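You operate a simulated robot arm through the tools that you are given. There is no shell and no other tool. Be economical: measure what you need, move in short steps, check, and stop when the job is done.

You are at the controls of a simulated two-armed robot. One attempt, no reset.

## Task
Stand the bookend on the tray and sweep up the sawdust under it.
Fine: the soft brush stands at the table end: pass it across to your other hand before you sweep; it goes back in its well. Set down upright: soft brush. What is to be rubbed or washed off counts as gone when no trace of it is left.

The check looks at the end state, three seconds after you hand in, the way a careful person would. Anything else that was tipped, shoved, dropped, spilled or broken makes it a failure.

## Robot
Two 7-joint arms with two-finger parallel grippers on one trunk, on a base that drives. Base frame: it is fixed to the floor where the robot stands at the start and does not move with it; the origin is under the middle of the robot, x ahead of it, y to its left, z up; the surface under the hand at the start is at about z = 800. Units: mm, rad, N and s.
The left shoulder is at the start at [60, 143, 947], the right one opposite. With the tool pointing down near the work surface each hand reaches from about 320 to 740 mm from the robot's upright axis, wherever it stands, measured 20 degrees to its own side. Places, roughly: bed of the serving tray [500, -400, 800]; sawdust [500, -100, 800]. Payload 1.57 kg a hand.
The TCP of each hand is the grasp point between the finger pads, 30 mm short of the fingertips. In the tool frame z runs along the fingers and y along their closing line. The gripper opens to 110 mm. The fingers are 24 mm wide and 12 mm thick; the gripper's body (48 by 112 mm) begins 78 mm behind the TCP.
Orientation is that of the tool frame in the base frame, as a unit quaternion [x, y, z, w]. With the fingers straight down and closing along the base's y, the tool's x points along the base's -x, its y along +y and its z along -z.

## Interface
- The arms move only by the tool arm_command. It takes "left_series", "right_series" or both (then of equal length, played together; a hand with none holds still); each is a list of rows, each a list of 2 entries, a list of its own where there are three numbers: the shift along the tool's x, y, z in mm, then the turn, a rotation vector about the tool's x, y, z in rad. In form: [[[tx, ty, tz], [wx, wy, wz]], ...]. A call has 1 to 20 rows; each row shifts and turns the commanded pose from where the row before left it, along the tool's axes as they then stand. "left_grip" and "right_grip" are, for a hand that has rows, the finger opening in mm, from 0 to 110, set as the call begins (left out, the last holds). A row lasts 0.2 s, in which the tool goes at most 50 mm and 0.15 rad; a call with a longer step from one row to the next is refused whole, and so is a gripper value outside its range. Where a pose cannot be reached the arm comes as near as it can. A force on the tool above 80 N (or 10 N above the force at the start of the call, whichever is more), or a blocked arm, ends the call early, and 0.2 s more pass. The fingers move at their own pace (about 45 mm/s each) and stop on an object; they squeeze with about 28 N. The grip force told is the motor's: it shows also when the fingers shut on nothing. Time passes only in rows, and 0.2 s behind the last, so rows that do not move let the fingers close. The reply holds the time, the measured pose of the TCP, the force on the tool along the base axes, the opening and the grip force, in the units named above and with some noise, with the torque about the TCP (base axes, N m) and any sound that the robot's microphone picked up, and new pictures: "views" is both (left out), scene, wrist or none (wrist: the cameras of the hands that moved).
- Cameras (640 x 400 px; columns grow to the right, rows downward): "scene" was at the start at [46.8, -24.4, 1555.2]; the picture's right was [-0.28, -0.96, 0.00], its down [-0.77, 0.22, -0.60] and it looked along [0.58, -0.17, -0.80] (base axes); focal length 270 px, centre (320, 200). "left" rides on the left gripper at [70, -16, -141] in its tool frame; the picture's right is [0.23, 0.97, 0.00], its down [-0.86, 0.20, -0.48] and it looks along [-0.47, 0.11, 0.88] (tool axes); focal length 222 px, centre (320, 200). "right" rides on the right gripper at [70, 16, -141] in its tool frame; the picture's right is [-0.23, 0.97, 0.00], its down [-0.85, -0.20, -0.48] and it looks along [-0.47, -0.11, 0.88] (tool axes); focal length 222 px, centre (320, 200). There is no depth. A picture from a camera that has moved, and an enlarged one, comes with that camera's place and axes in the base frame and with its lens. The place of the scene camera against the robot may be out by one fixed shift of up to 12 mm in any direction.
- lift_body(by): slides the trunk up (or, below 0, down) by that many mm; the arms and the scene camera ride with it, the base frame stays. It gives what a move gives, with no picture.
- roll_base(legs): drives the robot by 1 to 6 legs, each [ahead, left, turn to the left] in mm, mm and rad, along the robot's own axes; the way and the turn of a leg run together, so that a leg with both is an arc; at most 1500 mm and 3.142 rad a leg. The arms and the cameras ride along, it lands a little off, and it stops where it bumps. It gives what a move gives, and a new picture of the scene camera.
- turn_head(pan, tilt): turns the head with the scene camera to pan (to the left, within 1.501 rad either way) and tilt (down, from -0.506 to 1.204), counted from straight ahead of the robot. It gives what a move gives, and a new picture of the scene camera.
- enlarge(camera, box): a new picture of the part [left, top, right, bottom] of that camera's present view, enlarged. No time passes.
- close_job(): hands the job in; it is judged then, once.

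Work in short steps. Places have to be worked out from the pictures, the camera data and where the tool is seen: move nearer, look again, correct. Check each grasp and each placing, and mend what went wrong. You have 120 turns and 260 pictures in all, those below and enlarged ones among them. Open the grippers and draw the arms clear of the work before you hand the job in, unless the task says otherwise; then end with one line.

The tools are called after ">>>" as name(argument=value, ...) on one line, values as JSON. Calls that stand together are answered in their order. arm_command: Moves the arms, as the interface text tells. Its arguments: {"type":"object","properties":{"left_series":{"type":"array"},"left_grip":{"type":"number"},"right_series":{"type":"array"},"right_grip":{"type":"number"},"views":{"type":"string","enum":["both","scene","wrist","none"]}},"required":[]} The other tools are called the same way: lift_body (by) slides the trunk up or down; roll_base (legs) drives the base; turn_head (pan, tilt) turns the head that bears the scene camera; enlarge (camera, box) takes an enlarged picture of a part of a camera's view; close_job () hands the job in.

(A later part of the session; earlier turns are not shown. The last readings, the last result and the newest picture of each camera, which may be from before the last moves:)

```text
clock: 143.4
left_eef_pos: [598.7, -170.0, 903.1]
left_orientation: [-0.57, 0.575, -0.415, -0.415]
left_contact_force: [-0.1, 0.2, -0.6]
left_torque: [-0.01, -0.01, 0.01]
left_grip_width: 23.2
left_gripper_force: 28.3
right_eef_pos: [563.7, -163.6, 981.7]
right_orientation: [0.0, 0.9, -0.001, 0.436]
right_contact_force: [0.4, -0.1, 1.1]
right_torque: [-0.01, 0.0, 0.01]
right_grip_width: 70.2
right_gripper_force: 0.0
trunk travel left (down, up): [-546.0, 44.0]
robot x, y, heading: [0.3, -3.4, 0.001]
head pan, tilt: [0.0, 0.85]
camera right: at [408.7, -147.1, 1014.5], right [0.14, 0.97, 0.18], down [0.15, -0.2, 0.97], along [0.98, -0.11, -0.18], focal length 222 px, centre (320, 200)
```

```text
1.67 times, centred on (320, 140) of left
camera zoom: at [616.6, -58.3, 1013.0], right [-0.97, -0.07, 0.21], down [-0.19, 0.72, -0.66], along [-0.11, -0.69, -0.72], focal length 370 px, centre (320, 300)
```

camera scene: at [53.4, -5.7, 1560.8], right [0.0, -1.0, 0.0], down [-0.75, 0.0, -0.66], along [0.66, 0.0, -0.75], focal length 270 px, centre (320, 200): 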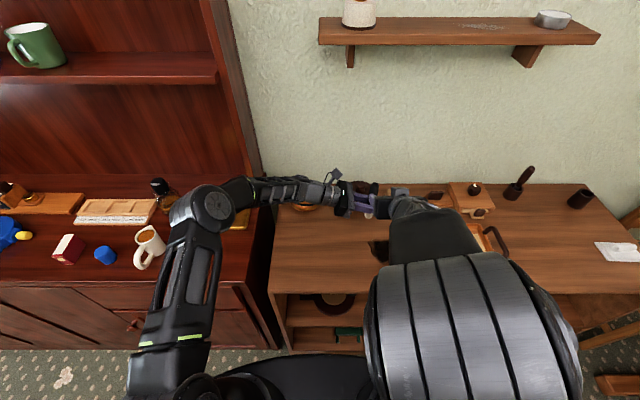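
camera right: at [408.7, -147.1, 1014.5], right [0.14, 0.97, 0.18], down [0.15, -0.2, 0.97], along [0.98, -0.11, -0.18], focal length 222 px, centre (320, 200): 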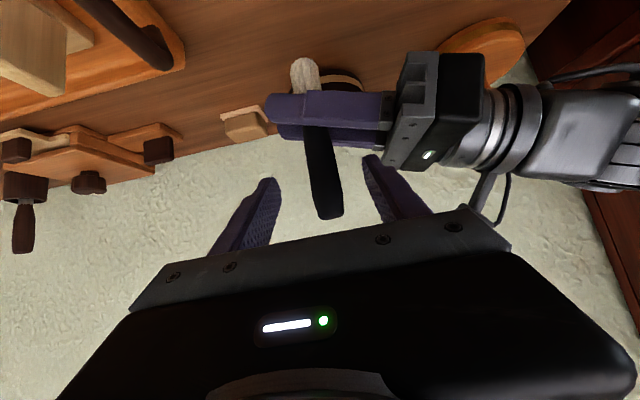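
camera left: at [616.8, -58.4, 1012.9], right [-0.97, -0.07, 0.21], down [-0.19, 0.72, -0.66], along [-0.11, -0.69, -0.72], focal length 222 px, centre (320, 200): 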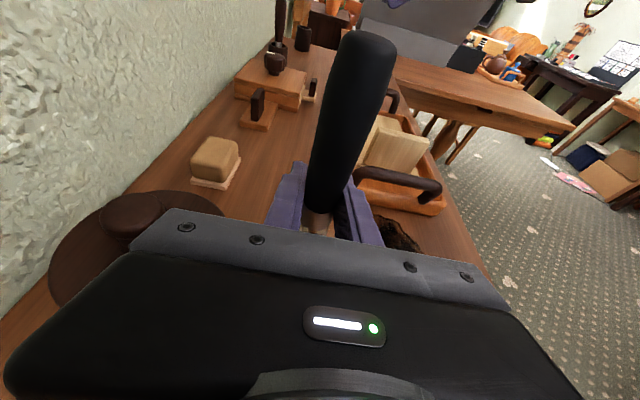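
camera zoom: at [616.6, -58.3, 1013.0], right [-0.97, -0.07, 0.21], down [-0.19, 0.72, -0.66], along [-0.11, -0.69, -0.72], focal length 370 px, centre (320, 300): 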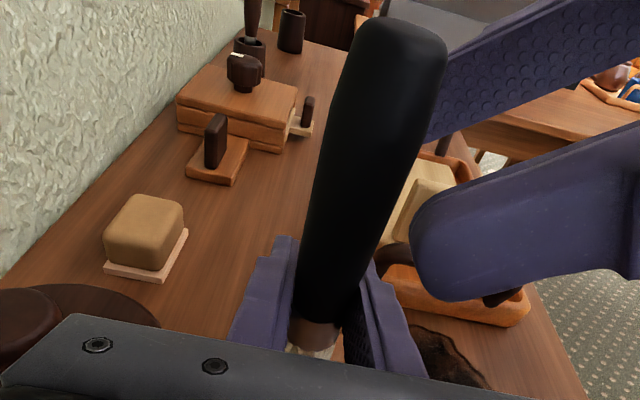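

Handle is centred. I narrow to 44 mm and advance the last 41 mm, a bit higher (z 960) to stay clear of the left fingers.

>>> arm_command(right_series=[[[0, 0, 0], [0, 0, 0]], [[-2, 0, 10], [0, 0, 0]], [[-2, 0, 16], [0, 0, 0]], [[-1, 0, 15], [0, 0, 0]], [[0, 0, 0], [0, 0, 0]]], right_grip=44, views="none")

>>> arm_command(right_series=[[[0, 0, 0], [0, 0, 0]], [[0, 0, 0], [0, 0, 0]], [[0, 0, 0], [0, 0, 0]], [[0, 0, 0], [0, 0, 0]]], right_grip=0, views="wrist")

```text
clock: 144.7
left_eef_pos: [600.1, -170.2, 903.5]
left_orientation: [-0.57, 0.575, -0.415, -0.415]
left_contact_force: [0.8, 0.1, -0.5]
left_torque: [-0.02, -0.02, 0.0]
left_grip_width: 23.2
left_gripper_force: 28.1
right_eef_pos: [598.8, -164.7, 961.2]
right_orientation: [0.0, 0.9, -0.002, 0.435]
right_contact_force: [0.3, 0.0, -0.5]
right_torque: [0.01, 0.01, 0.0]
right_grip_width: 44.3
right_gripper_force: 0.1
trunk travel left (down, up): [-546.0, 44.0]
robot x, y, heading: [-2.9, -7.1, 0.002]
head pan, tilt: [0.0, 0.85]
```

```text
clock: 145.7
left_eef_pos: [600.1, -169.9, 903.4]
left_orientation: [-0.57, 0.575, -0.415, -0.416]
left_contact_force: [5.3, -14.8, -2.5]
left_torque: [0.37, 0.11, -0.08]
left_grip_width: 23.2
left_gripper_force: 28.0
right_eef_pos: [599.9, -162.5, 961.3]
right_orientation: [-0.001, 0.9, 0.0, 0.436]
right_contact_force: [-6.0, 14.8, 1.7]
right_torque: [0.42, 0.23, 0.04]
right_grip_width: 24.1
right_gripper_force: 27.9
trunk travel left (down, up): [-546.0, 44.0]
robot x, y, heading: [0.1, -5.3, 0.004]
head pan, tilt: [0.0, 0.85]
camera right: at [444.0, -146.1, 993.3], right [0.14, 0.97, 0.18], down [0.16, -0.2, 0.97], along [0.98, -0.11, -0.18], focal length 222 px, centre (320, 200)
```

right: 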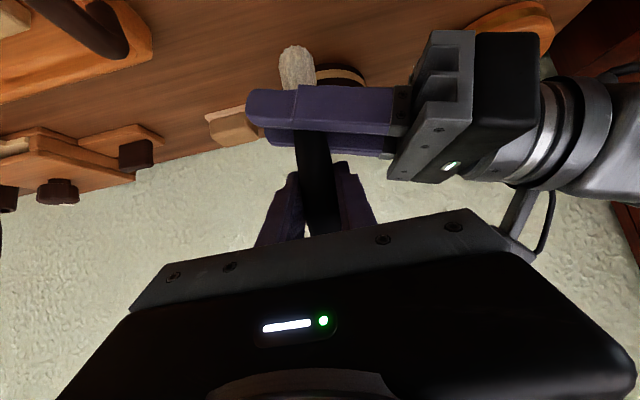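

Both hold it now. I open the left hand and draw it back along its fingers.

>>> arm_command(left_series=[[[0, 0, 0], [0, 0, 0]], [[0, 0, 0], [0, 0, 0]], [[0, 0, 0], [0, 0, 0]]], left_grip=50, views="none")

>>> arm_command(left_series=[[[0, 0, -15], [0, 0, 0]], [[0, 0, -25], [0, 0, 0]], [[0, 0, -30], [0, 0, 0]], [[0, 0, -35], [0, 0, 0]], [[0, 0, -35], [0, 0, 0]], [[0, 0, -35], [0, 0, 0]], [[0, 0, 0], [0, 0, 0]]], right_series=[[[0, 0, 0], [0, 0, 0]], [[0, 0, 0], [0, 0, 0]], [[0, 0, 0], [0, 0, 0]], [[0, 0, 0], [0, 0, 0]], [[0, 0, 0], [0, 0, 0]], [[0, 0, 0], [0, 0, 0]], [[0, 0, 0], [0, 0, 0]]], views="both")

>>> enlarge(camera="right", box=[200, 0, 440, 240])

```text
clock: 146.4
left_eef_pos: [599.0, -171.3, 903.0]
left_orientation: [-0.571, 0.575, -0.415, -0.415]
left_contact_force: [0.3, -1.0, -0.5]
left_torque: [-0.02, 0.04, -0.02]
left_grip_width: 50.2
left_gripper_force: 0.0
right_eef_pos: [597.8, -163.5, 961.4]
right_orientation: [0.0, 0.9, -0.002, 0.435]
right_contact_force: [0.0, 1.0, 0.2]
right_torque: [0.02, 0.03, 0.03]
right_grip_width: 23.9
right_gripper_force: 28.2
trunk travel left (down, up): [-546.0, 44.0]
robot x, y, heading: [4.7, -1.7, 0.001]
head pan, tilt: [0.0, 0.85]
```

```text
clock: 148.1
left_eef_pos: [600.0, -4.1, 958.1]
left_orientation: [-0.57, 0.575, -0.415, -0.416]
left_contact_force: [-0.1, -0.8, 0.2]
left_torque: [0.04, 0.0, 0.02]
left_grip_width: 50.1
left_gripper_force: 0.0
right_eef_pos: [600.0, -165.3, 960.5]
right_orientation: [0.0, 0.9, -0.001, 0.436]
right_contact_force: [0.2, -0.7, -0.6]
right_torque: [-0.01, 0.01, 0.0]
right_grip_width: 24.0
right_gripper_force: 28.2
trunk travel left (down, up): [-546.0, 44.0]
robot x, y, heading: [3.3, -3.4, -0.006]
head pan, tilt: [0.0, 0.85]
camera scene: at [53.5, -5.7, 1560.8], right [0.0, -1.0, 0.0], down [-0.75, 0.0, -0.66], along [0.66, 0.0, -0.75], focal length 270 px, centre (320, 200)
camera right: at [443.9, -147.4, 993.2], right [0.14, 0.97, 0.18], down [0.15, -0.2, 0.97], along [0.98, -0.11, -0.18], focal length 222 px, centre (320, 200)
camera left: at [617.4, 108.4, 1067.7], right [-0.97, -0.06, 0.21], down [-0.19, 0.72, -0.66], along [-0.11, -0.69, -0.72], focal length 222 px, centre (320, 200)
```

scene: 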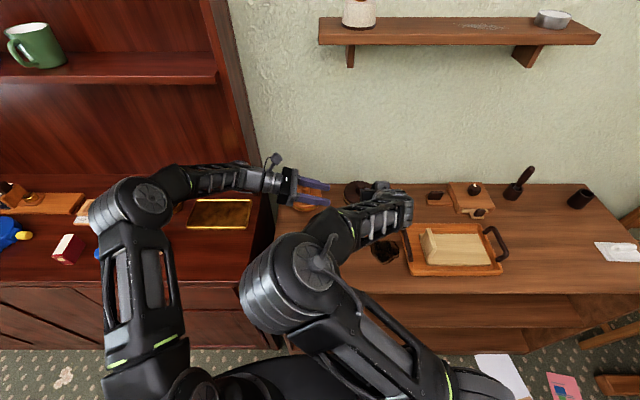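
right: 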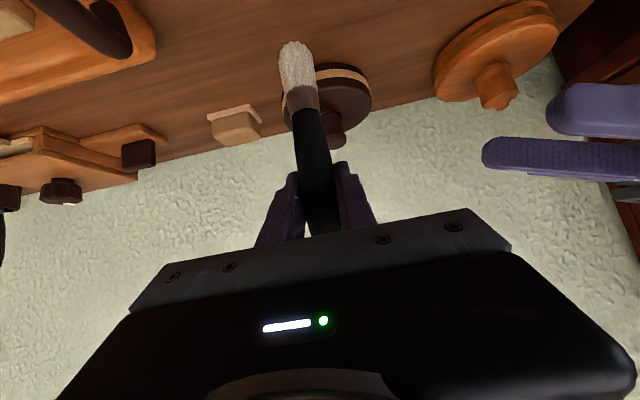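
left: 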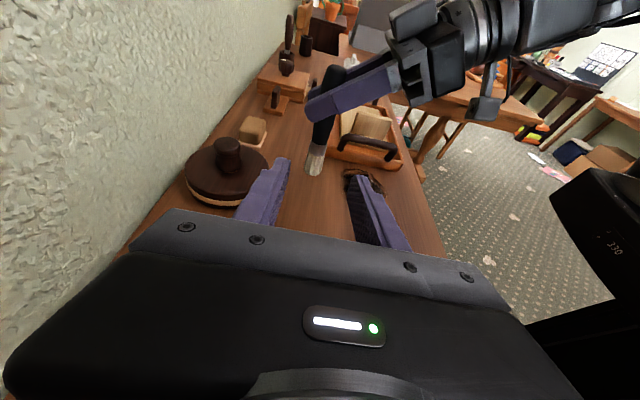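

```text
1.67 times, centred on (320, 120) of right
camera zoom: at [443.9, -147.4, 993.2], right [0.14, 0.97, 0.18], down [0.15, -0.2, 0.97], along [0.98, -0.11, -0.18], focal length 370 px, centre (320, 333)
```

zoom: 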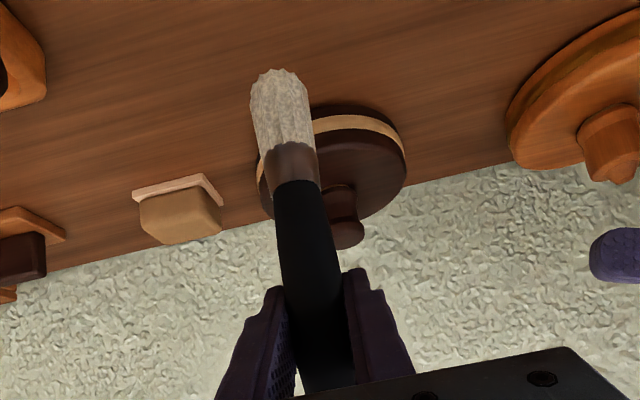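

The right hand holds the brush upright (tip ~112 mm below its TCP). I raise both hands slowly and then drive the base back to the right.

>>> arm_command(left_series=[[[10, 0, -10], [0, 0, 0]], [[15, 0, -20], [0, 0, 0]], [[15, 0, -20], [0, 0, 0]], [[15, 0, -20], [0, 0, 0]], [[15, 0, -20], [0, 0, 0]], [[0, 0, -20], [0, 0, 0]], [[0, 0, 0], [0, 0, 0]], [[0, 0, 0], [0, 0, 0]], [[0, 0, 0], [0, 0, 0]], [[0, 0, 0], [0, 0, 0]]], right_series=[[[-3.9, 0, -3.1], [0, 0, 0]], [[-7, 0, -5.6], [0, 0, 0]], [[-7.8, 0, -6.2], [0, 0, 0]], [[-7.8, 0, -6.2], [0, 0, 0]], [[-7.8, 0, -6.2], [0, 0, 0]], [[-7.8, 0, -6.2], [0, 0, 0]], [[-7.8, 0, -6.2], [0, 0, 0]], [[-7.8, 0, -6.2], [0, 0, 0]], [[-3.9, 0, -3.1], [0, 0, 0]], [[0, 0, 0], [0, 0, 0]]], views="none")

>>> roll_base(legs=[[0, -545, 0]])

```text
clock: 150.2
left_eef_pos: [601.5, 78.4, 1057.8]
left_orientation: [-0.571, 0.574, -0.416, -0.415]
left_contact_force: [0.8, -0.1, 0.6]
left_torque: [-0.02, 0.0, -0.02]
left_grip_width: 49.9
left_gripper_force: 0.0
right_eef_pos: [599.4, -162.6, 1040.5]
right_orientation: [-0.001, 0.9, -0.002, 0.436]
right_contact_force: [0.0, 0.2, -0.5]
right_torque: [0.03, 0.05, 0.04]
right_grip_width: 24.0
right_gripper_force: 28.0
trunk travel left (down, up): [-546.0, 44.0]
robot x, y, heading: [1.8, 0.4, 0.003]
head pan, tilt: [0.0, 0.85]
```

```text
clock: 153.4
left_eef_pos: [600.2, -468.3, 1057.5]
left_orientation: [-0.569, 0.576, -0.414, -0.416]
left_contact_force: [0.1, 0.4, -0.5]
left_torque: [0.04, 0.03, 0.0]
left_grip_width: 50.0
left_gripper_force: 0.0
right_eef_pos: [599.1, -710.1, 1039.3]
right_orientation: [0.002, 0.9, -0.002, 0.436]
right_contact_force: [0.0, 0.7, -0.7]
right_torque: [-0.01, 0.02, 0.0]
right_grip_width: 23.6
right_gripper_force: 27.9
trunk travel left (down, up): [-546.0, 44.0]
robot x, y, heading: [0.4, -547.2, -0.001]
head pan, tilt: [0.0, 0.85]
camera scene: at [53.3, -551.4, 1560.8], right [0.0, -1.0, 0.0], down [-0.75, 0.0, -0.66], along [0.66, 0.0, -0.75], focal length 270 px, centre (320, 200)
```

scene: 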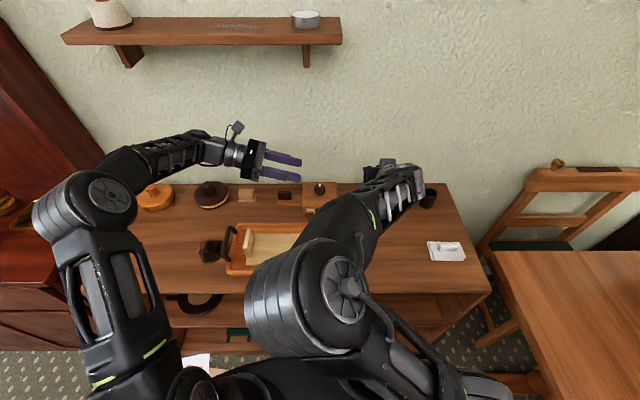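

Base is at y ≈ −547. I move the right hand slowly along −y and forward to above and just short of the well, and look.

>>> arm_command(right_series=[[[0, -8, 0], [0, 0, 0]], [[-2.5, -15, 3.1], [0, 0, 0]], [[-2.5, -15, 3.1], [0, 0, 0]], [[-2.5, -15, 3.1], [0, 0, 0]], [[-2.5, -15, 3.1], [0, 0, 0]], [[-2.5, -15, 3.1], [0, 0, 0]], [[-2.5, -15, 3.1], [0, 0, 0]], [[-2.5, -15, 3.1], [0, 0, 0]], [[-2.5, -15, 3.1], [0, 0, 0]], [[-2.5, -15, 3.1], [0, 0, 0]], [[-2.5, -15, 3.1], [0, 0, 0]], [[-2.5, -15, 3.1], [0, 0, 0]], [[-2.5, -15, 3.1], [0, 0, 0]], [[-2.5, -15, 3.1], [0, 0, 0]], [[-2.5, -15, 3.1], [0, 0, 0]], [[-2.5, -8, 3.1], [0, 0, 0]], [[0, 0, 0], [0, 0, 0]]], views="wrist")

>>> turn_head(pan=-0.75, tilt=0.7)

>>> enlarge(camera="right", box=[200, 0, 440, 200])

```text
clock: 157.0
left_eef_pos: [600.3, -469.0, 1057.3]
left_orientation: [-0.569, 0.576, -0.414, -0.417]
left_contact_force: [0.5, -0.2, 0.3]
left_torque: [-0.03, 0.01, -0.02]
left_grip_width: 50.0
left_gripper_force: 0.0
right_eef_pos: [642.0, -882.4, 1043.7]
right_orientation: [0.001, 0.9, -0.003, 0.436]
right_contact_force: [0.5, -0.2, 0.1]
right_torque: [0.02, 0.0, -0.03]
right_grip_width: 23.8
right_gripper_force: 28.0
right hand out of reach, approached as far as the arm can: row 13, 14, 15, 16
trunk travel left (down, up): [-546.0, 44.0]
robot x, y, heading: [-2.6, -548.6, -0.001]
head pan, tilt: [0.0, 0.85]
camera right: at [486.3, -864.6, 1074.7], right [0.15, 0.97, 0.17], down [0.15, -0.2, 0.97], along [0.98, -0.11, -0.18], focal length 222 px, centre (320, 200)
```

right: 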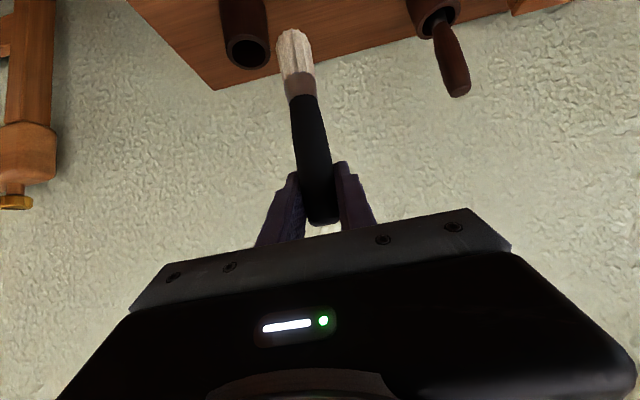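

```text
clock: 158.1
left_eef_pos: [601.7, -469.3, 1058.1]
left_orientation: [-0.569, 0.576, -0.414, -0.416]
left_contact_force: [-0.7, -0.4, 0.0]
left_torque: [-0.02, -0.02, 0.0]
left_grip_width: 49.9
left_gripper_force: 0.1
right_eef_pos: [640.6, -881.6, 1042.8]
right_orientation: [0.002, 0.9, -0.003, 0.436]
right_contact_force: [-0.2, -1.2, 0.4]
right_torque: [0.03, -0.01, -0.02]
right_grip_width: 23.8
right_gripper_force: 28.1
trunk travel left (down, up): [-546.0, 44.0]
robot x, y, heading: [-0.2, -543.7, -0.004]
head pan, tilt: [-0.75, 0.7]
camera scene: at [37.2, -608.5, 1573.1], right [-0.68, -0.73, 0.0], down [-0.47, 0.44, -0.76], along [0.56, -0.52, -0.64], focal length 270 px, centre (320, 200)
```

scene: 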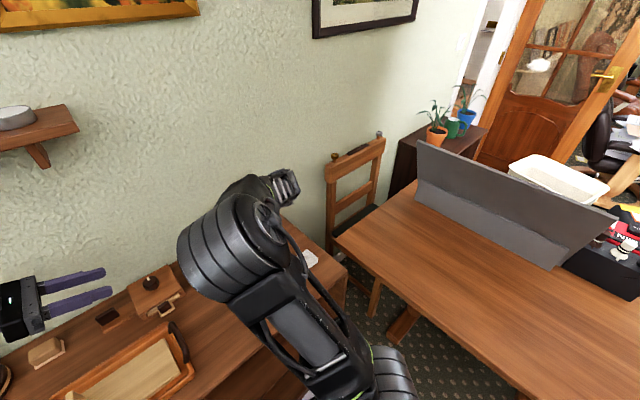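

```text
2.00 times, centred on (320, 100) of right
camera zoom: at [486.3, -864.6, 1074.7], right [0.15, 0.97, 0.18], down [0.15, -0.2, 0.97], along [0.98, -0.11, -0.18], focal length 444 px, centre (320, 400)
```

zoom: 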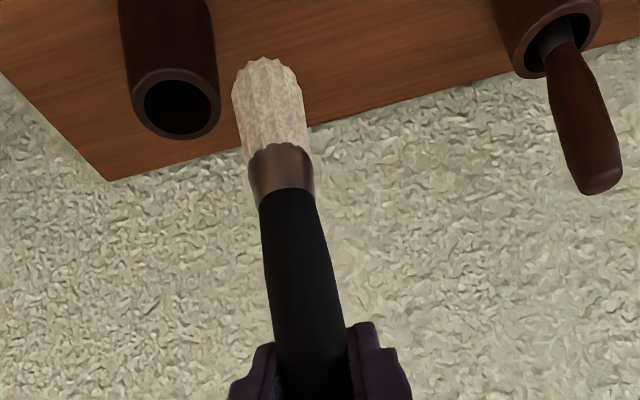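

The arm is at its limit here (elbow folded inward), and the brush has slid ~15 mm lower in the fingers. I roll the base 53 mm farther right instead.

>>> roll_base(legs=[[0, -60, 0]])

>>> arm_command(right_series=[[[-2.5, 0, 3.1], [0, 0, 0]], [[-5, 0, 6.2], [0, 0, 0]], [[-5, 0, 6.2], [0, 0, 0]], [[-5, 0, 6.2], [0, 0, 0]], [[-2.5, 0, 3.1], [0, 0, 0]], [[0, 0, 0], [0, 0, 0]]], views="both")

>>> enlarge(camera="right", box=[200, 0, 440, 240])

```text
clock: 159.1
left_eef_pos: [600.3, -530.3, 1057.2]
left_orientation: [-0.569, 0.577, -0.413, -0.416]
left_contact_force: [0.3, -0.7, 0.1]
left_torque: [0.04, -0.05, 0.0]
left_grip_width: 50.2
left_gripper_force: 0.1
right_eef_pos: [641.4, -942.9, 1042.6]
right_orientation: [0.002, 0.9, -0.002, 0.436]
right_contact_force: [0.0, 0.4, 0.1]
right_torque: [0.04, -0.02, -0.01]
right_grip_width: 23.7
right_gripper_force: 27.3
trunk travel left (down, up): [-546.0, 44.0]
robot x, y, heading: [-1.0, -610.5, -0.002]
head pan, tilt: [-0.75, 0.7]
camera scene: at [37.0, -670.3, 1573.0], right [-0.68, -0.73, 0.0], down [-0.47, 0.44, -0.76], along [0.56, -0.52, -0.64], focal length 270 px, centre (320, 200)
```

scene: 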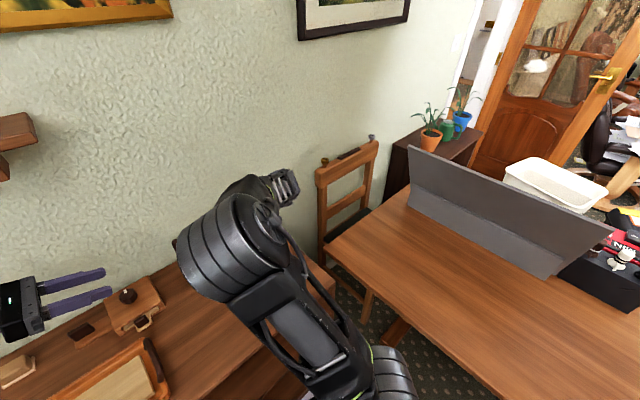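

```text
clock: 160.5
left_eef_pos: [600.4, -529.4, 1057.2]
left_orientation: [-0.569, 0.576, -0.414, -0.416]
left_contact_force: [0.5, 0.2, -0.1]
left_torque: [0.01, 0.0, -0.01]
left_grip_width: 50.1
left_gripper_force: 0.2
right_eef_pos: [646.1, -941.5, 1046.0]
right_orientation: [0.001, 0.9, -0.003, 0.436]
right_contact_force: [0.6, -1.0, 0.4]
right_torque: [0.01, -0.03, 0.02]
right_grip_width: 23.8
right_gripper_force: 27.6
right hand out of reach, approached as far as the arm can: row 1, 2, 3, 4, 5
trunk travel left (down, up): [-546.0, 44.0]
robot x, y, heading: [0.1, -604.5, 0.002]
head pan, tilt: [-0.75, 0.7]
camera scene: at [36.9, -668.3, 1573.1], right [-0.68, -0.73, 0.0], down [-0.47, 0.44, -0.76], along [0.56, -0.52, -0.64], focal length 270 px, centre (320, 200)
camera right: at [490.6, -921.8, 1077.3], right [0.15, 0.97, 0.17], down [0.15, -0.2, 0.97], along [0.98, -0.11, -0.18], focal length 222 px, centre (320, 200)
```

scene: 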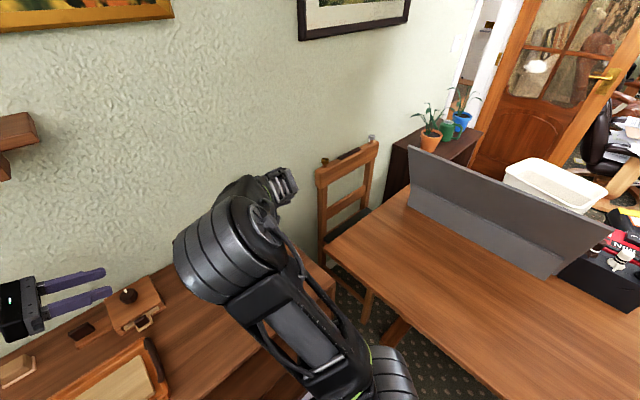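
right: 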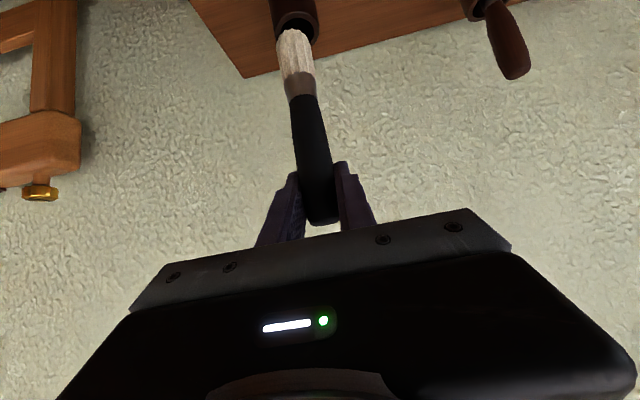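

```text
1.67 times, centred on (320, 120) of right
camera zoom: at [490.6, -921.8, 1077.3], right [0.15, 0.97, 0.17], down [0.15, -0.2, 0.97], along [0.98, -0.11, -0.18], focal length 370 px, centre (320, 333)
```

zoom: 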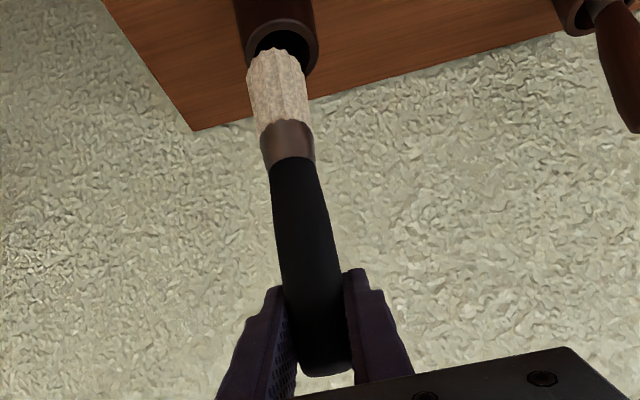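

It can't reach farther in x in this posture. I roll the base 38 mm ahead and 6 mm left (there is about 70 mm to the table front).

>>> roll_base(legs=[[38, 6, 0]])

>>> arm_command(right_series=[[[0, 0, 0], [0, 0, 0]]], views="wrist")

>>> enlarge(camera="right", box=[220, 0, 400, 150])

```text
clock: 161.3
left_eef_pos: [638.7, -523.1, 1057.0]
left_orientation: [-0.57, 0.575, -0.414, -0.416]
left_contact_force: [0.7, 0.6, -1.0]
left_torque: [-0.02, 0.0, -0.06]
left_grip_width: 50.0
left_gripper_force: 0.1
right_eef_pos: [686.4, -933.3, 1045.5]
right_orientation: [0.001, 0.9, -0.003, 0.436]
right_contact_force: [0.1, 0.8, 0.2]
right_torque: [0.02, -0.04, 0.03]
right_grip_width: 23.5
right_gripper_force: 28.5
trunk travel left (down, up): [-546.0, 44.0]
robot x, y, heading: [38.9, -601.3, -0.003]
head pan, tilt: [-0.75, 0.7]
camera scene: at [77.2, -662.0, 1573.0], right [-0.68, -0.73, 0.0], down [-0.47, 0.44, -0.76], along [0.56, -0.52, -0.65], focal length 270 px, centre (320, 200)
```

scene: 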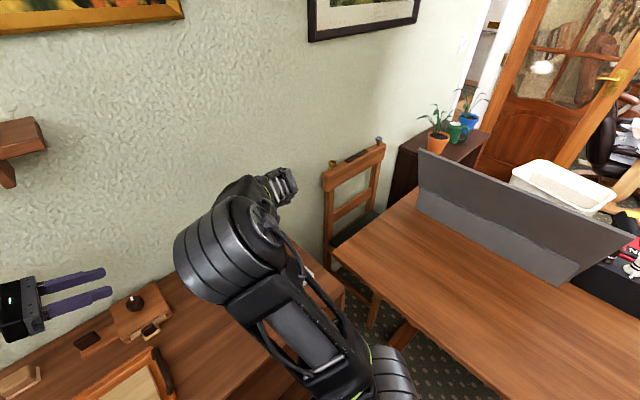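

```text
clock: 161.7
left_eef_pos: [637.1, -522.0, 1057.3]
left_orientation: [-0.569, 0.576, -0.413, -0.417]
left_contact_force: [-0.2, -0.1, -0.4]
left_torque: [-0.03, -0.03, -0.01]
left_grip_width: 50.3
left_gripper_force: 0.2
right_eef_pos: [683.8, -934.6, 1044.4]
right_orientation: [0.001, 0.9, -0.002, 0.435]
right_contact_force: [0.3, 0.0, -0.2]
right_torque: [0.02, 0.01, 0.02]
right_grip_width: 23.8
right_gripper_force: 27.9
trunk travel left (down, up): [-546.0, 44.0]
robot x, y, heading: [39.2, -601.1, 0.001]
head pan, tilt: [-0.75, 0.7]
camera right: at [528.8, -915.7, 1076.9], right [0.15, 0.97, 0.17], down [0.15, -0.2, 0.97], along [0.98, -0.11, -0.18], focal length 222 px, centre (320, 200)
```

right: 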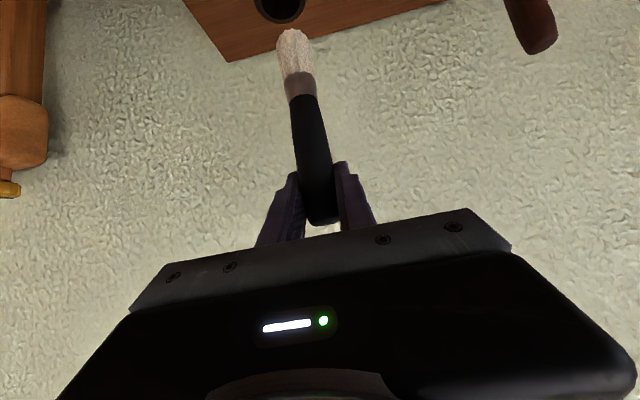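

```text
2.67 times, centred on (310, 75) of right
camera zoom: at [528.8, -915.7, 1076.9], right [0.15, 0.97, 0.17], down [0.15, -0.2, 0.97], along [0.98, -0.11, -0.18], focal length 592 px, centre (347, 533)
```

zoom: 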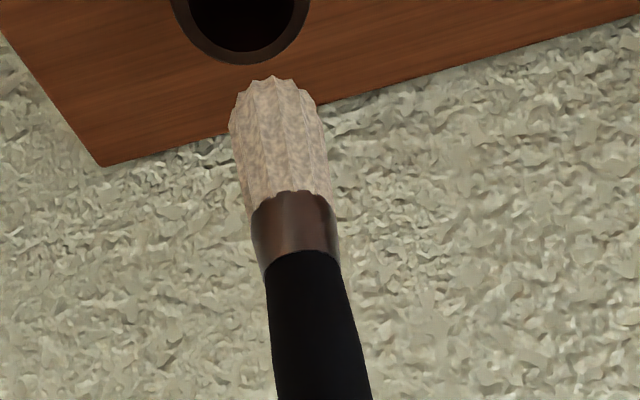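

TCP is back over the well (rim centre about [686, −938]); the bristles look ~5 mm too far to +y. I shift and lower 40 mm slowly, then compare tip and rim.

>>> arm_command(right_series=[[[-1.2, -5, 1.6], [0, 0, 0]], [[4, 0, 3.1], [0, 0, 0]], [[6.3, 0, 5], [0, 0, 0]], [[6.3, 0, 5], [0, 0, 0]], [[6.3, 0, 5], [0, 0, 0]], [[6.3, 0, 5], [0, 0, 0]], [[2.5, 0, 2], [0, 0, 0]], [[0, 0, 0], [0, 0, 0]]], views="wrist")

>>> enlarge(camera="right", box=[220, 0, 400, 150])

>>> turn_head(pan=-0.95, tilt=0.8)

```text
clock: 163.5
left_eef_pos: [637.7, -523.7, 1058.6]
left_orientation: [-0.568, 0.577, -0.413, -0.417]
left_contact_force: [-0.2, -0.6, 0.1]
left_torque: [0.0, -0.01, 0.0]
left_grip_width: 50.1
left_gripper_force: 0.0
right_eef_pos: [682.9, -925.4, 1033.3]
right_orientation: [0.001, 0.9, -0.003, 0.436]
right_contact_force: [-0.5, 0.5, 0.7]
right_torque: [0.02, -0.01, 0.03]
right_grip_width: 23.2
right_gripper_force: 27.7
right hand out of reach, approached as far as the arm can: row 1, 3, 4, 5, 6
trunk travel left (down, up): [-546.0, 44.0]
robot x, y, heading: [37.9, -599.1, -0.001]
head pan, tilt: [-0.75, 0.7]
camera right: at [529.3, -907.6, 1064.5], right [0.15, 0.97, 0.18], down [0.15, -0.2, 0.97], along [0.98, -0.11, -0.18], focal length 222 px, centre (320, 200)
```

right: 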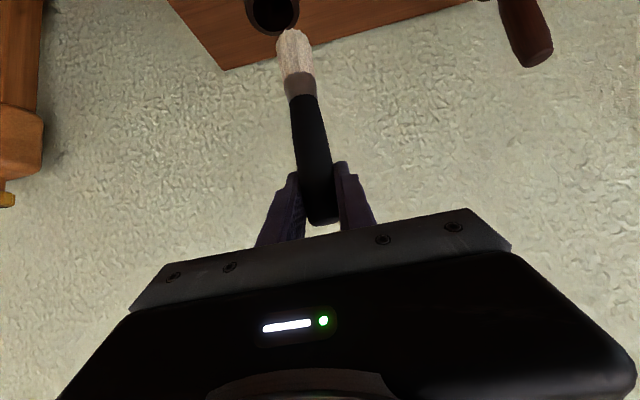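

```text
2.67 times, centred on (310, 75) of right
camera zoom: at [529.3, -907.6, 1064.5], right [0.15, 0.97, 0.18], down [0.15, -0.2, 0.97], along [0.98, -0.11, -0.18], focal length 592 px, centre (347, 533)
```

zoom: 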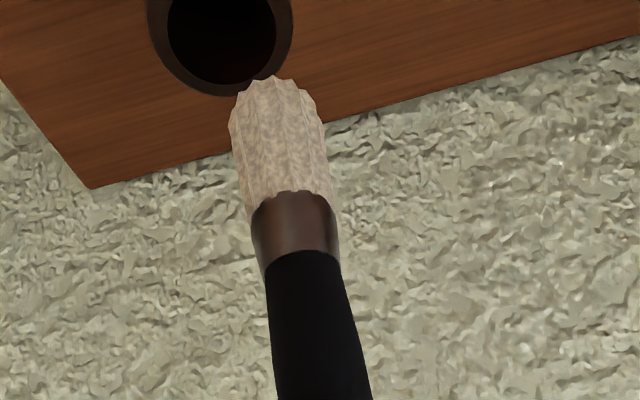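

```text
clock: 164.3
left_eef_pos: [638.6, -522.7, 1057.7]
left_orientation: [-0.569, 0.575, -0.414, -0.416]
left_contact_force: [0.8, -0.2, 0.2]
left_torque: [0.02, -0.01, 0.01]
left_grip_width: 50.1
left_gripper_force: 0.1
right_eef_pos: [684.9, -925.5, 1033.9]
right_orientation: [0.002, 0.9, -0.003, 0.436]
right_contact_force: [0.0, 0.3, -0.3]
right_torque: [0.01, -0.03, -0.02]
right_grip_width: 23.4
right_gripper_force: 27.6
trunk travel left (down, up): [-546.0, 44.0]
robot x, y, heading: [36.3, -598.7, -0.003]
head pan, tilt: [-0.949, 0.799]
camera scene: at [59.6, -670.0, 1564.9], right [-0.81, -0.58, 0.0], down [-0.42, 0.58, -0.7], along [0.41, -0.57, -0.72], focal length 270 px, centre (320, 200)
```

scene: 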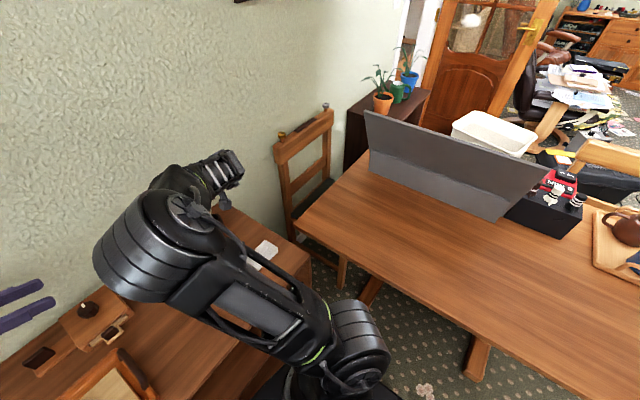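

In this elbow posture the arm can't reach lower there. It works better nearer its middle, so I roll the base 160 mm more to the right (clear of the dining table) and bring the hand back in y.

>>> roll_base(legs=[[0, -160, 0]])

>>> arm_command(right_series=[[[0, 6, 0], [0, 0, 0]], [[0, 12, 0], [0, 0, 0]], [[0, 15, 0], [0, 0, 0]], [[0, 15, 0], [0, 0, 0]], [[0, 15, 0], [0, 0, 0]], [[0, 15, 0], [0, 0, 0]], [[0, 15, 0], [0, 0, 0]], [[0, 15, 0], [0, 0, 0]], [[0, 15, 0], [0, 0, 0]], [[0, 12, 0], [0, 0, 0]], [[0, 8, 0], [0, 0, 0]], [[0, 0, 0], [0, 0, 0]]], views="wrist")

```text
clock: 165.7
left_eef_pos: [637.2, -684.7, 1057.4]
left_orientation: [-0.57, 0.575, -0.414, -0.415]
left_contact_force: [-0.4, -1.0, 0.2]
left_torque: [0.0, 0.01, 0.02]
left_grip_width: 49.9
left_gripper_force: 0.1
right_eef_pos: [684.3, -1087.4, 1031.6]
right_orientation: [0.001, 0.9, -0.001, 0.436]
right_contact_force: [-0.5, -0.9, -0.4]
right_torque: [-0.02, -0.01, 0.03]
right_grip_width: 23.7
right_gripper_force: 28.0
trunk travel left (down, up): [-546.0, 44.0]
robot x, y, heading: [35.4, -765.6, -0.003]
head pan, tilt: [-0.949, 0.799]
camera scene: at [59.4, -832.9, 1564.8], right [-0.81, -0.58, 0.0], down [-0.42, 0.58, -0.7], along [0.41, -0.57, -0.72], focal length 270 px, centre (320, 200)
```

scene: 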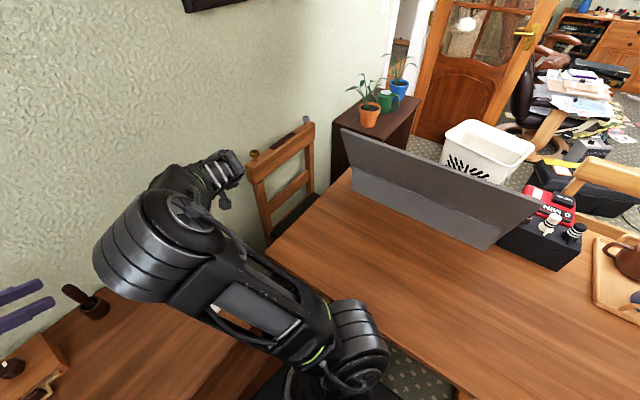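

```text
clock: 168.3
left_eef_pos: [638.8, -683.6, 1057.2]
left_orientation: [-0.569, 0.575, -0.415, -0.416]
left_contact_force: [-0.5, 0.2, -0.8]
left_torque: [0.02, -0.01, -0.01]
left_grip_width: 50.0
left_gripper_force: 0.0
right_eef_pos: [685.4, -942.5, 1032.0]
right_orientation: [0.001, 0.9, -0.002, 0.435]
right_contact_force: [0.3, -0.6, -0.4]
right_torque: [-0.01, -0.01, -0.02]
right_grip_width: 23.5
right_gripper_force: 28.2
trunk travel left (down, up): [-546.0, 44.0]
robot x, y, heading: [37.7, -764.2, -0.01]
head pan, tilt: [-0.949, 0.799]
camera right: at [530.6, -925.5, 1064.1], right [0.14, 0.97, 0.17], down [0.15, -0.2, 0.97], along [0.98, -0.11, -0.18], focal length 222 px, centre (320, 200)
```

right: 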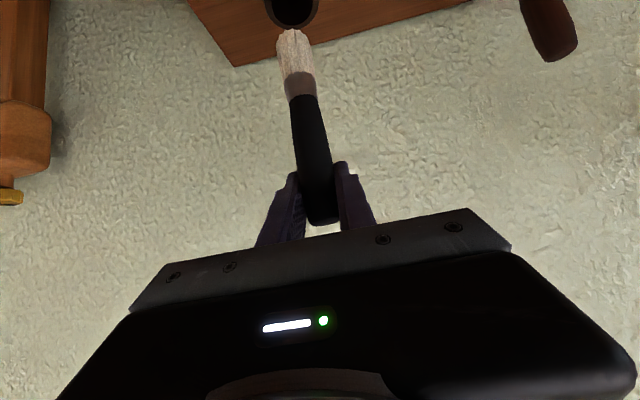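

Reach is fine now. I shift 3 mm in +y and lower 32 mm toward the rim.

>>> arm_command(right_series=[[[2.4, 3, 1.9], [0, 0, 0]], [[6.3, 0, 5], [0, 0, 0]], [[6.3, 0, 5], [0, 0, 0]], [[6.3, 0, 5], [0, 0, 0]], [[3.8, 0, 3], [0, 0, 0]], [[0, 0, 0], [0, 0, 0]]], views="wrist")

>>> enlarge(camera="right", box=[220, 0, 400, 150])

>>> enlarge(camera="left", box=[240, 20, 480, 200])

```text
clock: 169.7
left_eef_pos: [638.3, -683.5, 1057.4]
left_orientation: [-0.569, 0.575, -0.414, -0.416]
left_contact_force: [-0.1, -0.2, 0.5]
left_torque: [-0.02, 0.0, 0.0]
left_grip_width: 50.2
left_gripper_force: 0.1
right_eef_pos: [685.1, -941.5, 999.7]
right_orientation: [0.001, 0.9, -0.002, 0.435]
right_contact_force: [0.4, 0.8, 0.1]
right_torque: [0.01, 0.01, -0.01]
right_grip_width: 23.5
right_gripper_force: 27.3
trunk travel left (down, up): [-546.0, 44.0]
robot x, y, heading: [34.2, -760.6, -0.001]
head pan, tilt: [-0.949, 0.799]
camera right: at [530.0, -923.0, 1032.0], right [0.14, 0.97, 0.18], down [0.15, -0.2, 0.97], along [0.98, -0.11, -0.18], focal length 222 px, centre (320, 200)
```

right: 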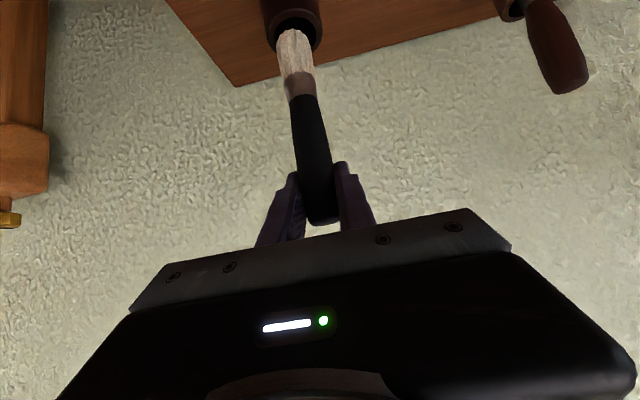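

```text
2.67 times, centred on (310, 75) of right
camera zoom: at [530.0, -923.0, 1032.0], right [0.14, 0.97, 0.18], down [0.15, -0.2, 0.97], along [0.98, -0.11, -0.18], focal length 592 px, centre (347, 533)
```

zoom: 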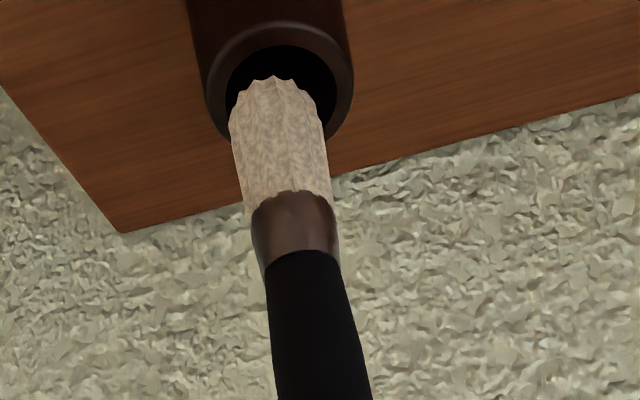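

```text
2.22 times, centred on (360, 110) of left
camera zoom: at [655.7, -571.3, 1167.5], right [-0.98, -0.06, 0.21], down [-0.19, 0.72, -0.66], along [-0.11, -0.69, -0.72], focal length 494 px, centre (231, 400)
```

zoom: 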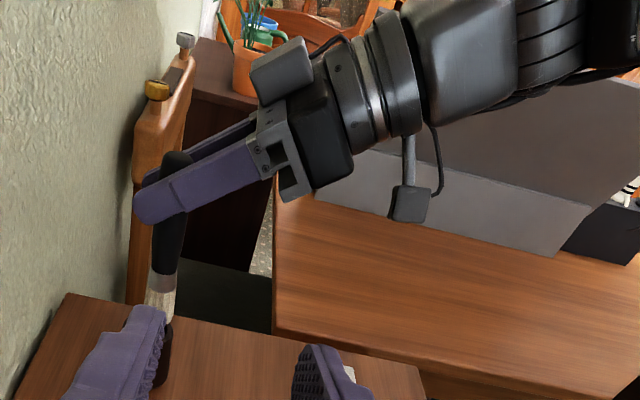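

Centred in y. I draw the left hand back a bit so its camera shows the x alignment with the cup.

>>> arm_command(left_series=[[[0, 0, -30], [0, 0, 0]], [[0, -20, -30], [0, 0, 0]], [[0, -30, 0], [0, 0, 0]], [[0, 0, 0], [0, 0, 0]]], views="none")

>>> enlarge(camera="left", box=[200, 40, 400, 180])

```text
clock: 170.7
left_eef_pos: [669.3, -625.5, 1075.9]
left_orientation: [-0.57, 0.575, -0.414, -0.416]
left_contact_force: [-0.2, 1.0, -0.1]
left_torque: [0.01, -0.03, 0.02]
left_grip_width: 50.1
left_gripper_force: 0.1
left hand out of reach, approached as far as the arm can: row 3
right_eef_pos: [686.2, -938.4, 1000.3]
right_orientation: [0.001, 0.901, -0.003, 0.435]
right_contact_force: [-0.9, -0.1, -0.7]
right_torque: [-0.01, 0.0, -0.02]
right_grip_width: 23.6
right_gripper_force: 28.4
trunk travel left (down, up): [-546.0, 44.0]
robot x, y, heading: [33.6, -767.3, -0.002]
head pan, tilt: [-0.949, 0.799]
```

```text
2.86 times, centred on (300, 110) of left
camera zoom: at [686.8, -513.2, 1185.5], right [-0.97, -0.06, 0.21], down [-0.19, 0.72, -0.66], along [-0.11, -0.69, -0.72], focal length 635 px, centre (377, 457)
```

zoom: 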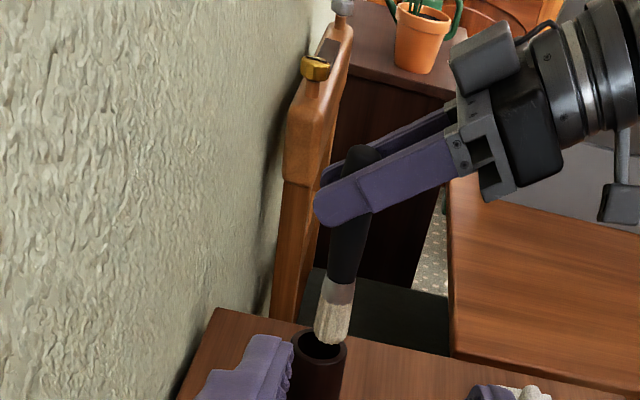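

From the side: the tip is at x ≈ 684, z ≈ 867, the cup centre at x ≈ 693. I shift 8 mm in +x and look again.

>>> arm_command(right_series=[[[-2.5, 0, 3.1], [0, 0, 0]], [[-2.5, 0, 3.2], [0, 0, 0]], [[0, 0, 0], [0, 0, 0]]], views="wrist")

>>> enlarge(camera="left", box=[260, 100, 360, 180])

>>> enlarge(camera="right", box=[220, 0, 400, 150])

```text
clock: 171.5
left_eef_pos: [668.6, -626.5, 1076.1]
left_orientation: [-0.57, 0.575, -0.414, -0.416]
left_contact_force: [0.8, -0.7, -0.8]
left_torque: [0.01, 0.0, -0.01]
left_grip_width: 50.2
left_gripper_force: 0.1
right_eef_pos: [692.7, -940.6, 999.6]
right_orientation: [0.001, 0.9, -0.003, 0.435]
right_contact_force: [-0.1, 0.8, -0.6]
right_torque: [-0.04, -0.01, -0.03]
right_grip_width: 23.4
right_gripper_force: 28.3
trunk travel left (down, up): [-546.0, 44.0]
robot x, y, heading: [35.2, -761.6, -0.001]
head pan, tilt: [-0.949, 0.799]
camera right: at [538.1, -922.7, 1032.1], right [0.14, 0.97, 0.17], down [0.15, -0.2, 0.97], along [0.98, -0.11, -0.18], focal length 222 px, centre (320, 200)
```

right: 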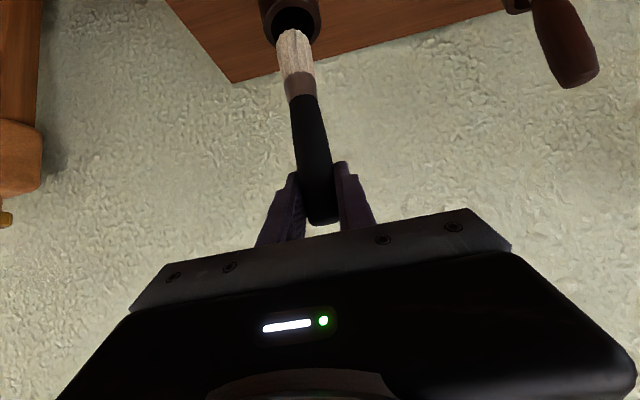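

```text
5.00 times, centred on (310, 140) of left
camera zoom: at [686.2, -514.8, 1186.2], right [-0.98, -0.06, 0.21], down [-0.19, 0.72, -0.66], along [-0.11, -0.69, -0.72], focal length 1111 px, centre (370, 500)
```

zoom: 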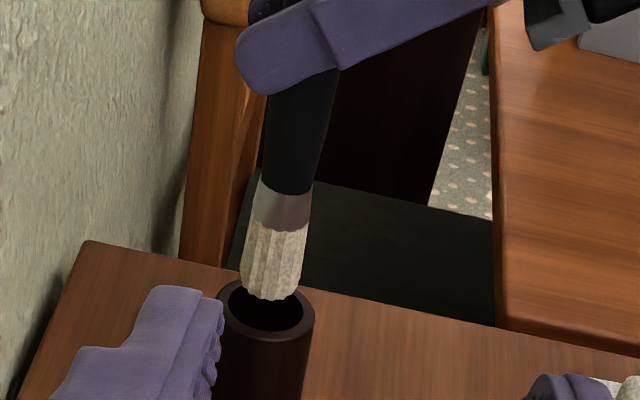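

```text
2.67 times, centred on (310, 75) of right
camera zoom: at [538.1, -922.7, 1032.1], right [0.14, 0.97, 0.17], down [0.15, -0.2, 0.97], along [0.98, -0.11, -0.18], focal length 592 px, centre (347, 533)
```

zoom: 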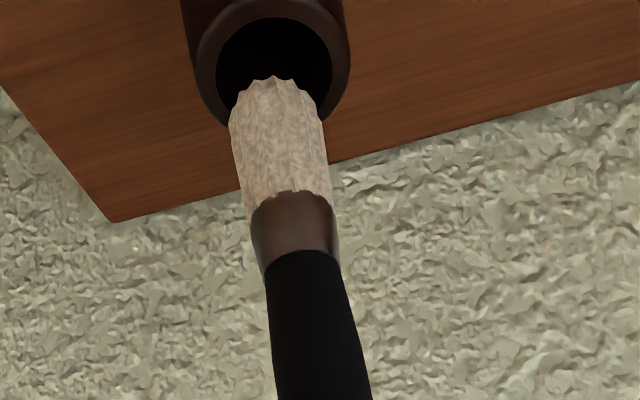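

Aligned with the cup in both views. I lower 24 mm slowly into it.

>>> arm_command(right_series=[[[3.1, 0, 2.5], [0, 0, 0]], [[3.1, 0, 2.5], [0, 0, 0]], [[3.1, 0, 2.5], [0, 0, 0]], [[3.1, 0, 2.5], [0, 0, 0]], [[3.1, 0, 2.5], [0, 0, 0]], [[3.1, 0, 2.5], [0, 0, 0]], [[0, 0, 0], [0, 0, 0]]], views="none")

>>> enlarge(camera="left", box=[260, 100, 360, 180])

>>> enlarge(camera="right", box=[220, 0, 400, 150])

```text
clock: 173.1
left_eef_pos: [668.7, -626.2, 1076.7]
left_orientation: [-0.57, 0.575, -0.414, -0.416]
left_contact_force: [0.1, -0.6, -0.7]
left_torque: [0.0, 0.02, -0.01]
left_grip_width: 50.1
left_gripper_force: 0.0
right_eef_pos: [693.0, -939.1, 975.8]
right_orientation: [0.001, 0.9, -0.003, 0.437]
right_contact_force: [0.3, -0.3, -1.0]
right_torque: [0.02, -0.04, 0.01]
right_grip_width: 23.4
right_gripper_force: 27.6
trunk travel left (down, up): [-546.0, 44.0]
robot x, y, heading: [36.0, -762.8, -0.002]
head pan, tilt: [-0.949, 0.799]
```

```text
5.00 times, centred on (310, 140) of left
camera zoom: at [686.2, -514.8, 1186.3], right [-0.98, -0.06, 0.21], down [-0.19, 0.72, -0.66], along [-0.11, -0.69, -0.72], focal length 1111 px, centre (370, 500)
```

zoom: 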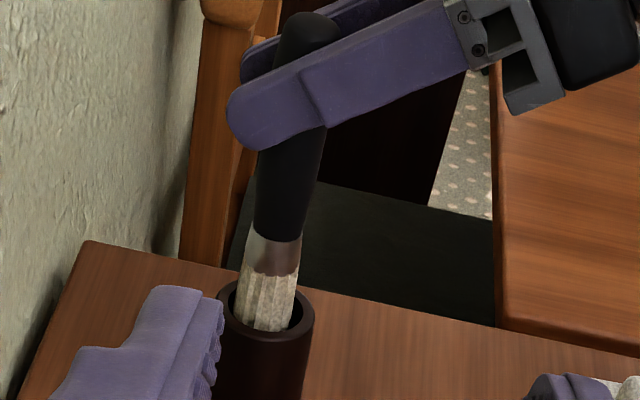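

```text
2.67 times, centred on (310, 75) of right
camera zoom: at [538.3, -922.6, 1008.2], right [0.14, 0.97, 0.17], down [0.15, -0.2, 0.97], along [0.98, -0.11, -0.18], focal length 592 px, centre (347, 533)
```

zoom: 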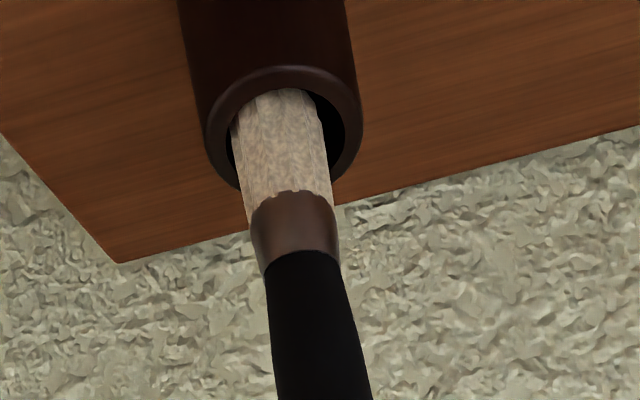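

It is in the cup. I shift 3 mm in +y and go on lowering, watching for the floor of the well.

>>> arm_command(right_series=[[[3.1, 3, 2.5], [0, 0, 0]], [[3.1, 0, 2.5], [0, 0, 0]], [[3.1, 0, 2.5], [0, 0, 0]], [[3.1, 0, 2.5], [0, 0, 0]], [[3.1, 0, 2.5], [0, 0, 0]], [[0, 0, 0], [0, 0, 0]]], views="none")

>>> arm_command(right_series=[[[2.3, 0, 1.9], [0, 0, 0]], [[2.3, 0, 1.9], [0, 0, 0]], [[2.3, 0, 1.9], [0, 0, 0]], [[0, 0, 0], [0, 0, 0]]], views="none")

>>> enlarge(camera="left", box=[260, 100, 360, 180])

```text
clock: 174.5
left_eef_pos: [668.0, -626.9, 1076.9]
left_orientation: [-0.57, 0.575, -0.415, -0.416]
left_contact_force: [0.0, 0.5, -0.3]
left_torque: [0.01, 0.02, 0.01]
left_grip_width: 49.9
left_gripper_force: 0.1
right_eef_pos: [694.0, -937.2, 956.2]
right_orientation: [0.001, 0.9, -0.003, 0.436]
right_contact_force: [1.1, -0.7, 0.2]
right_torque: [0.01, 0.04, 0.0]
right_grip_width: 23.8
right_gripper_force: 28.4
trunk travel left (down, up): [-546.0, 44.0]
robot x, y, heading: [37.3, -766.1, -0.001]
head pan, tilt: [-0.949, 0.799]
```

```text
clock: 175.5
left_eef_pos: [668.6, -627.2, 1076.7]
left_orientation: [-0.57, 0.575, -0.415, -0.415]
left_contact_force: [0.0, 0.4, 0.1]
left_torque: [-0.02, -0.04, 0.02]
left_grip_width: 49.9
left_gripper_force: 0.0
right_eef_pos: [694.1, -936.7, 947.6]
right_orientation: [0.001, 0.9, -0.002, 0.435]
right_contact_force: [0.0, 0.3, -0.1]
right_torque: [-0.03, -0.02, 0.0]
right_grip_width: 23.5
right_gripper_force: 27.5
trunk travel left (down, up): [-546.0, 44.0]
robot x, y, heading: [38.6, -763.6, -0.003]
head pan, tilt: [-0.949, 0.799]
```

```text
5.00 times, centred on (310, 140) of left
camera zoom: at [686.2, -514.8, 1186.3], right [-0.98, -0.06, 0.21], down [-0.19, 0.72, -0.66], along [-0.11, -0.69, -0.72], focal length 1111 px, centre (370, 500)
```

zoom: 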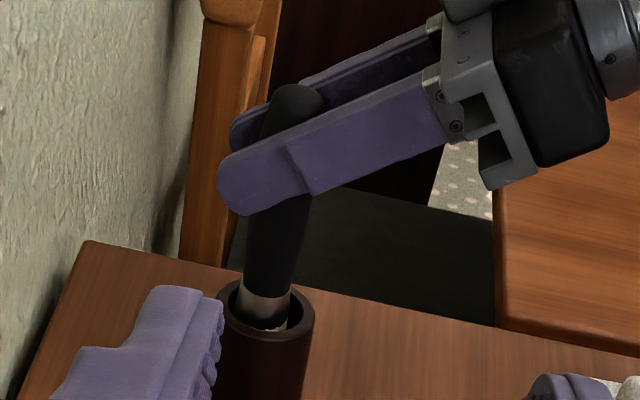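

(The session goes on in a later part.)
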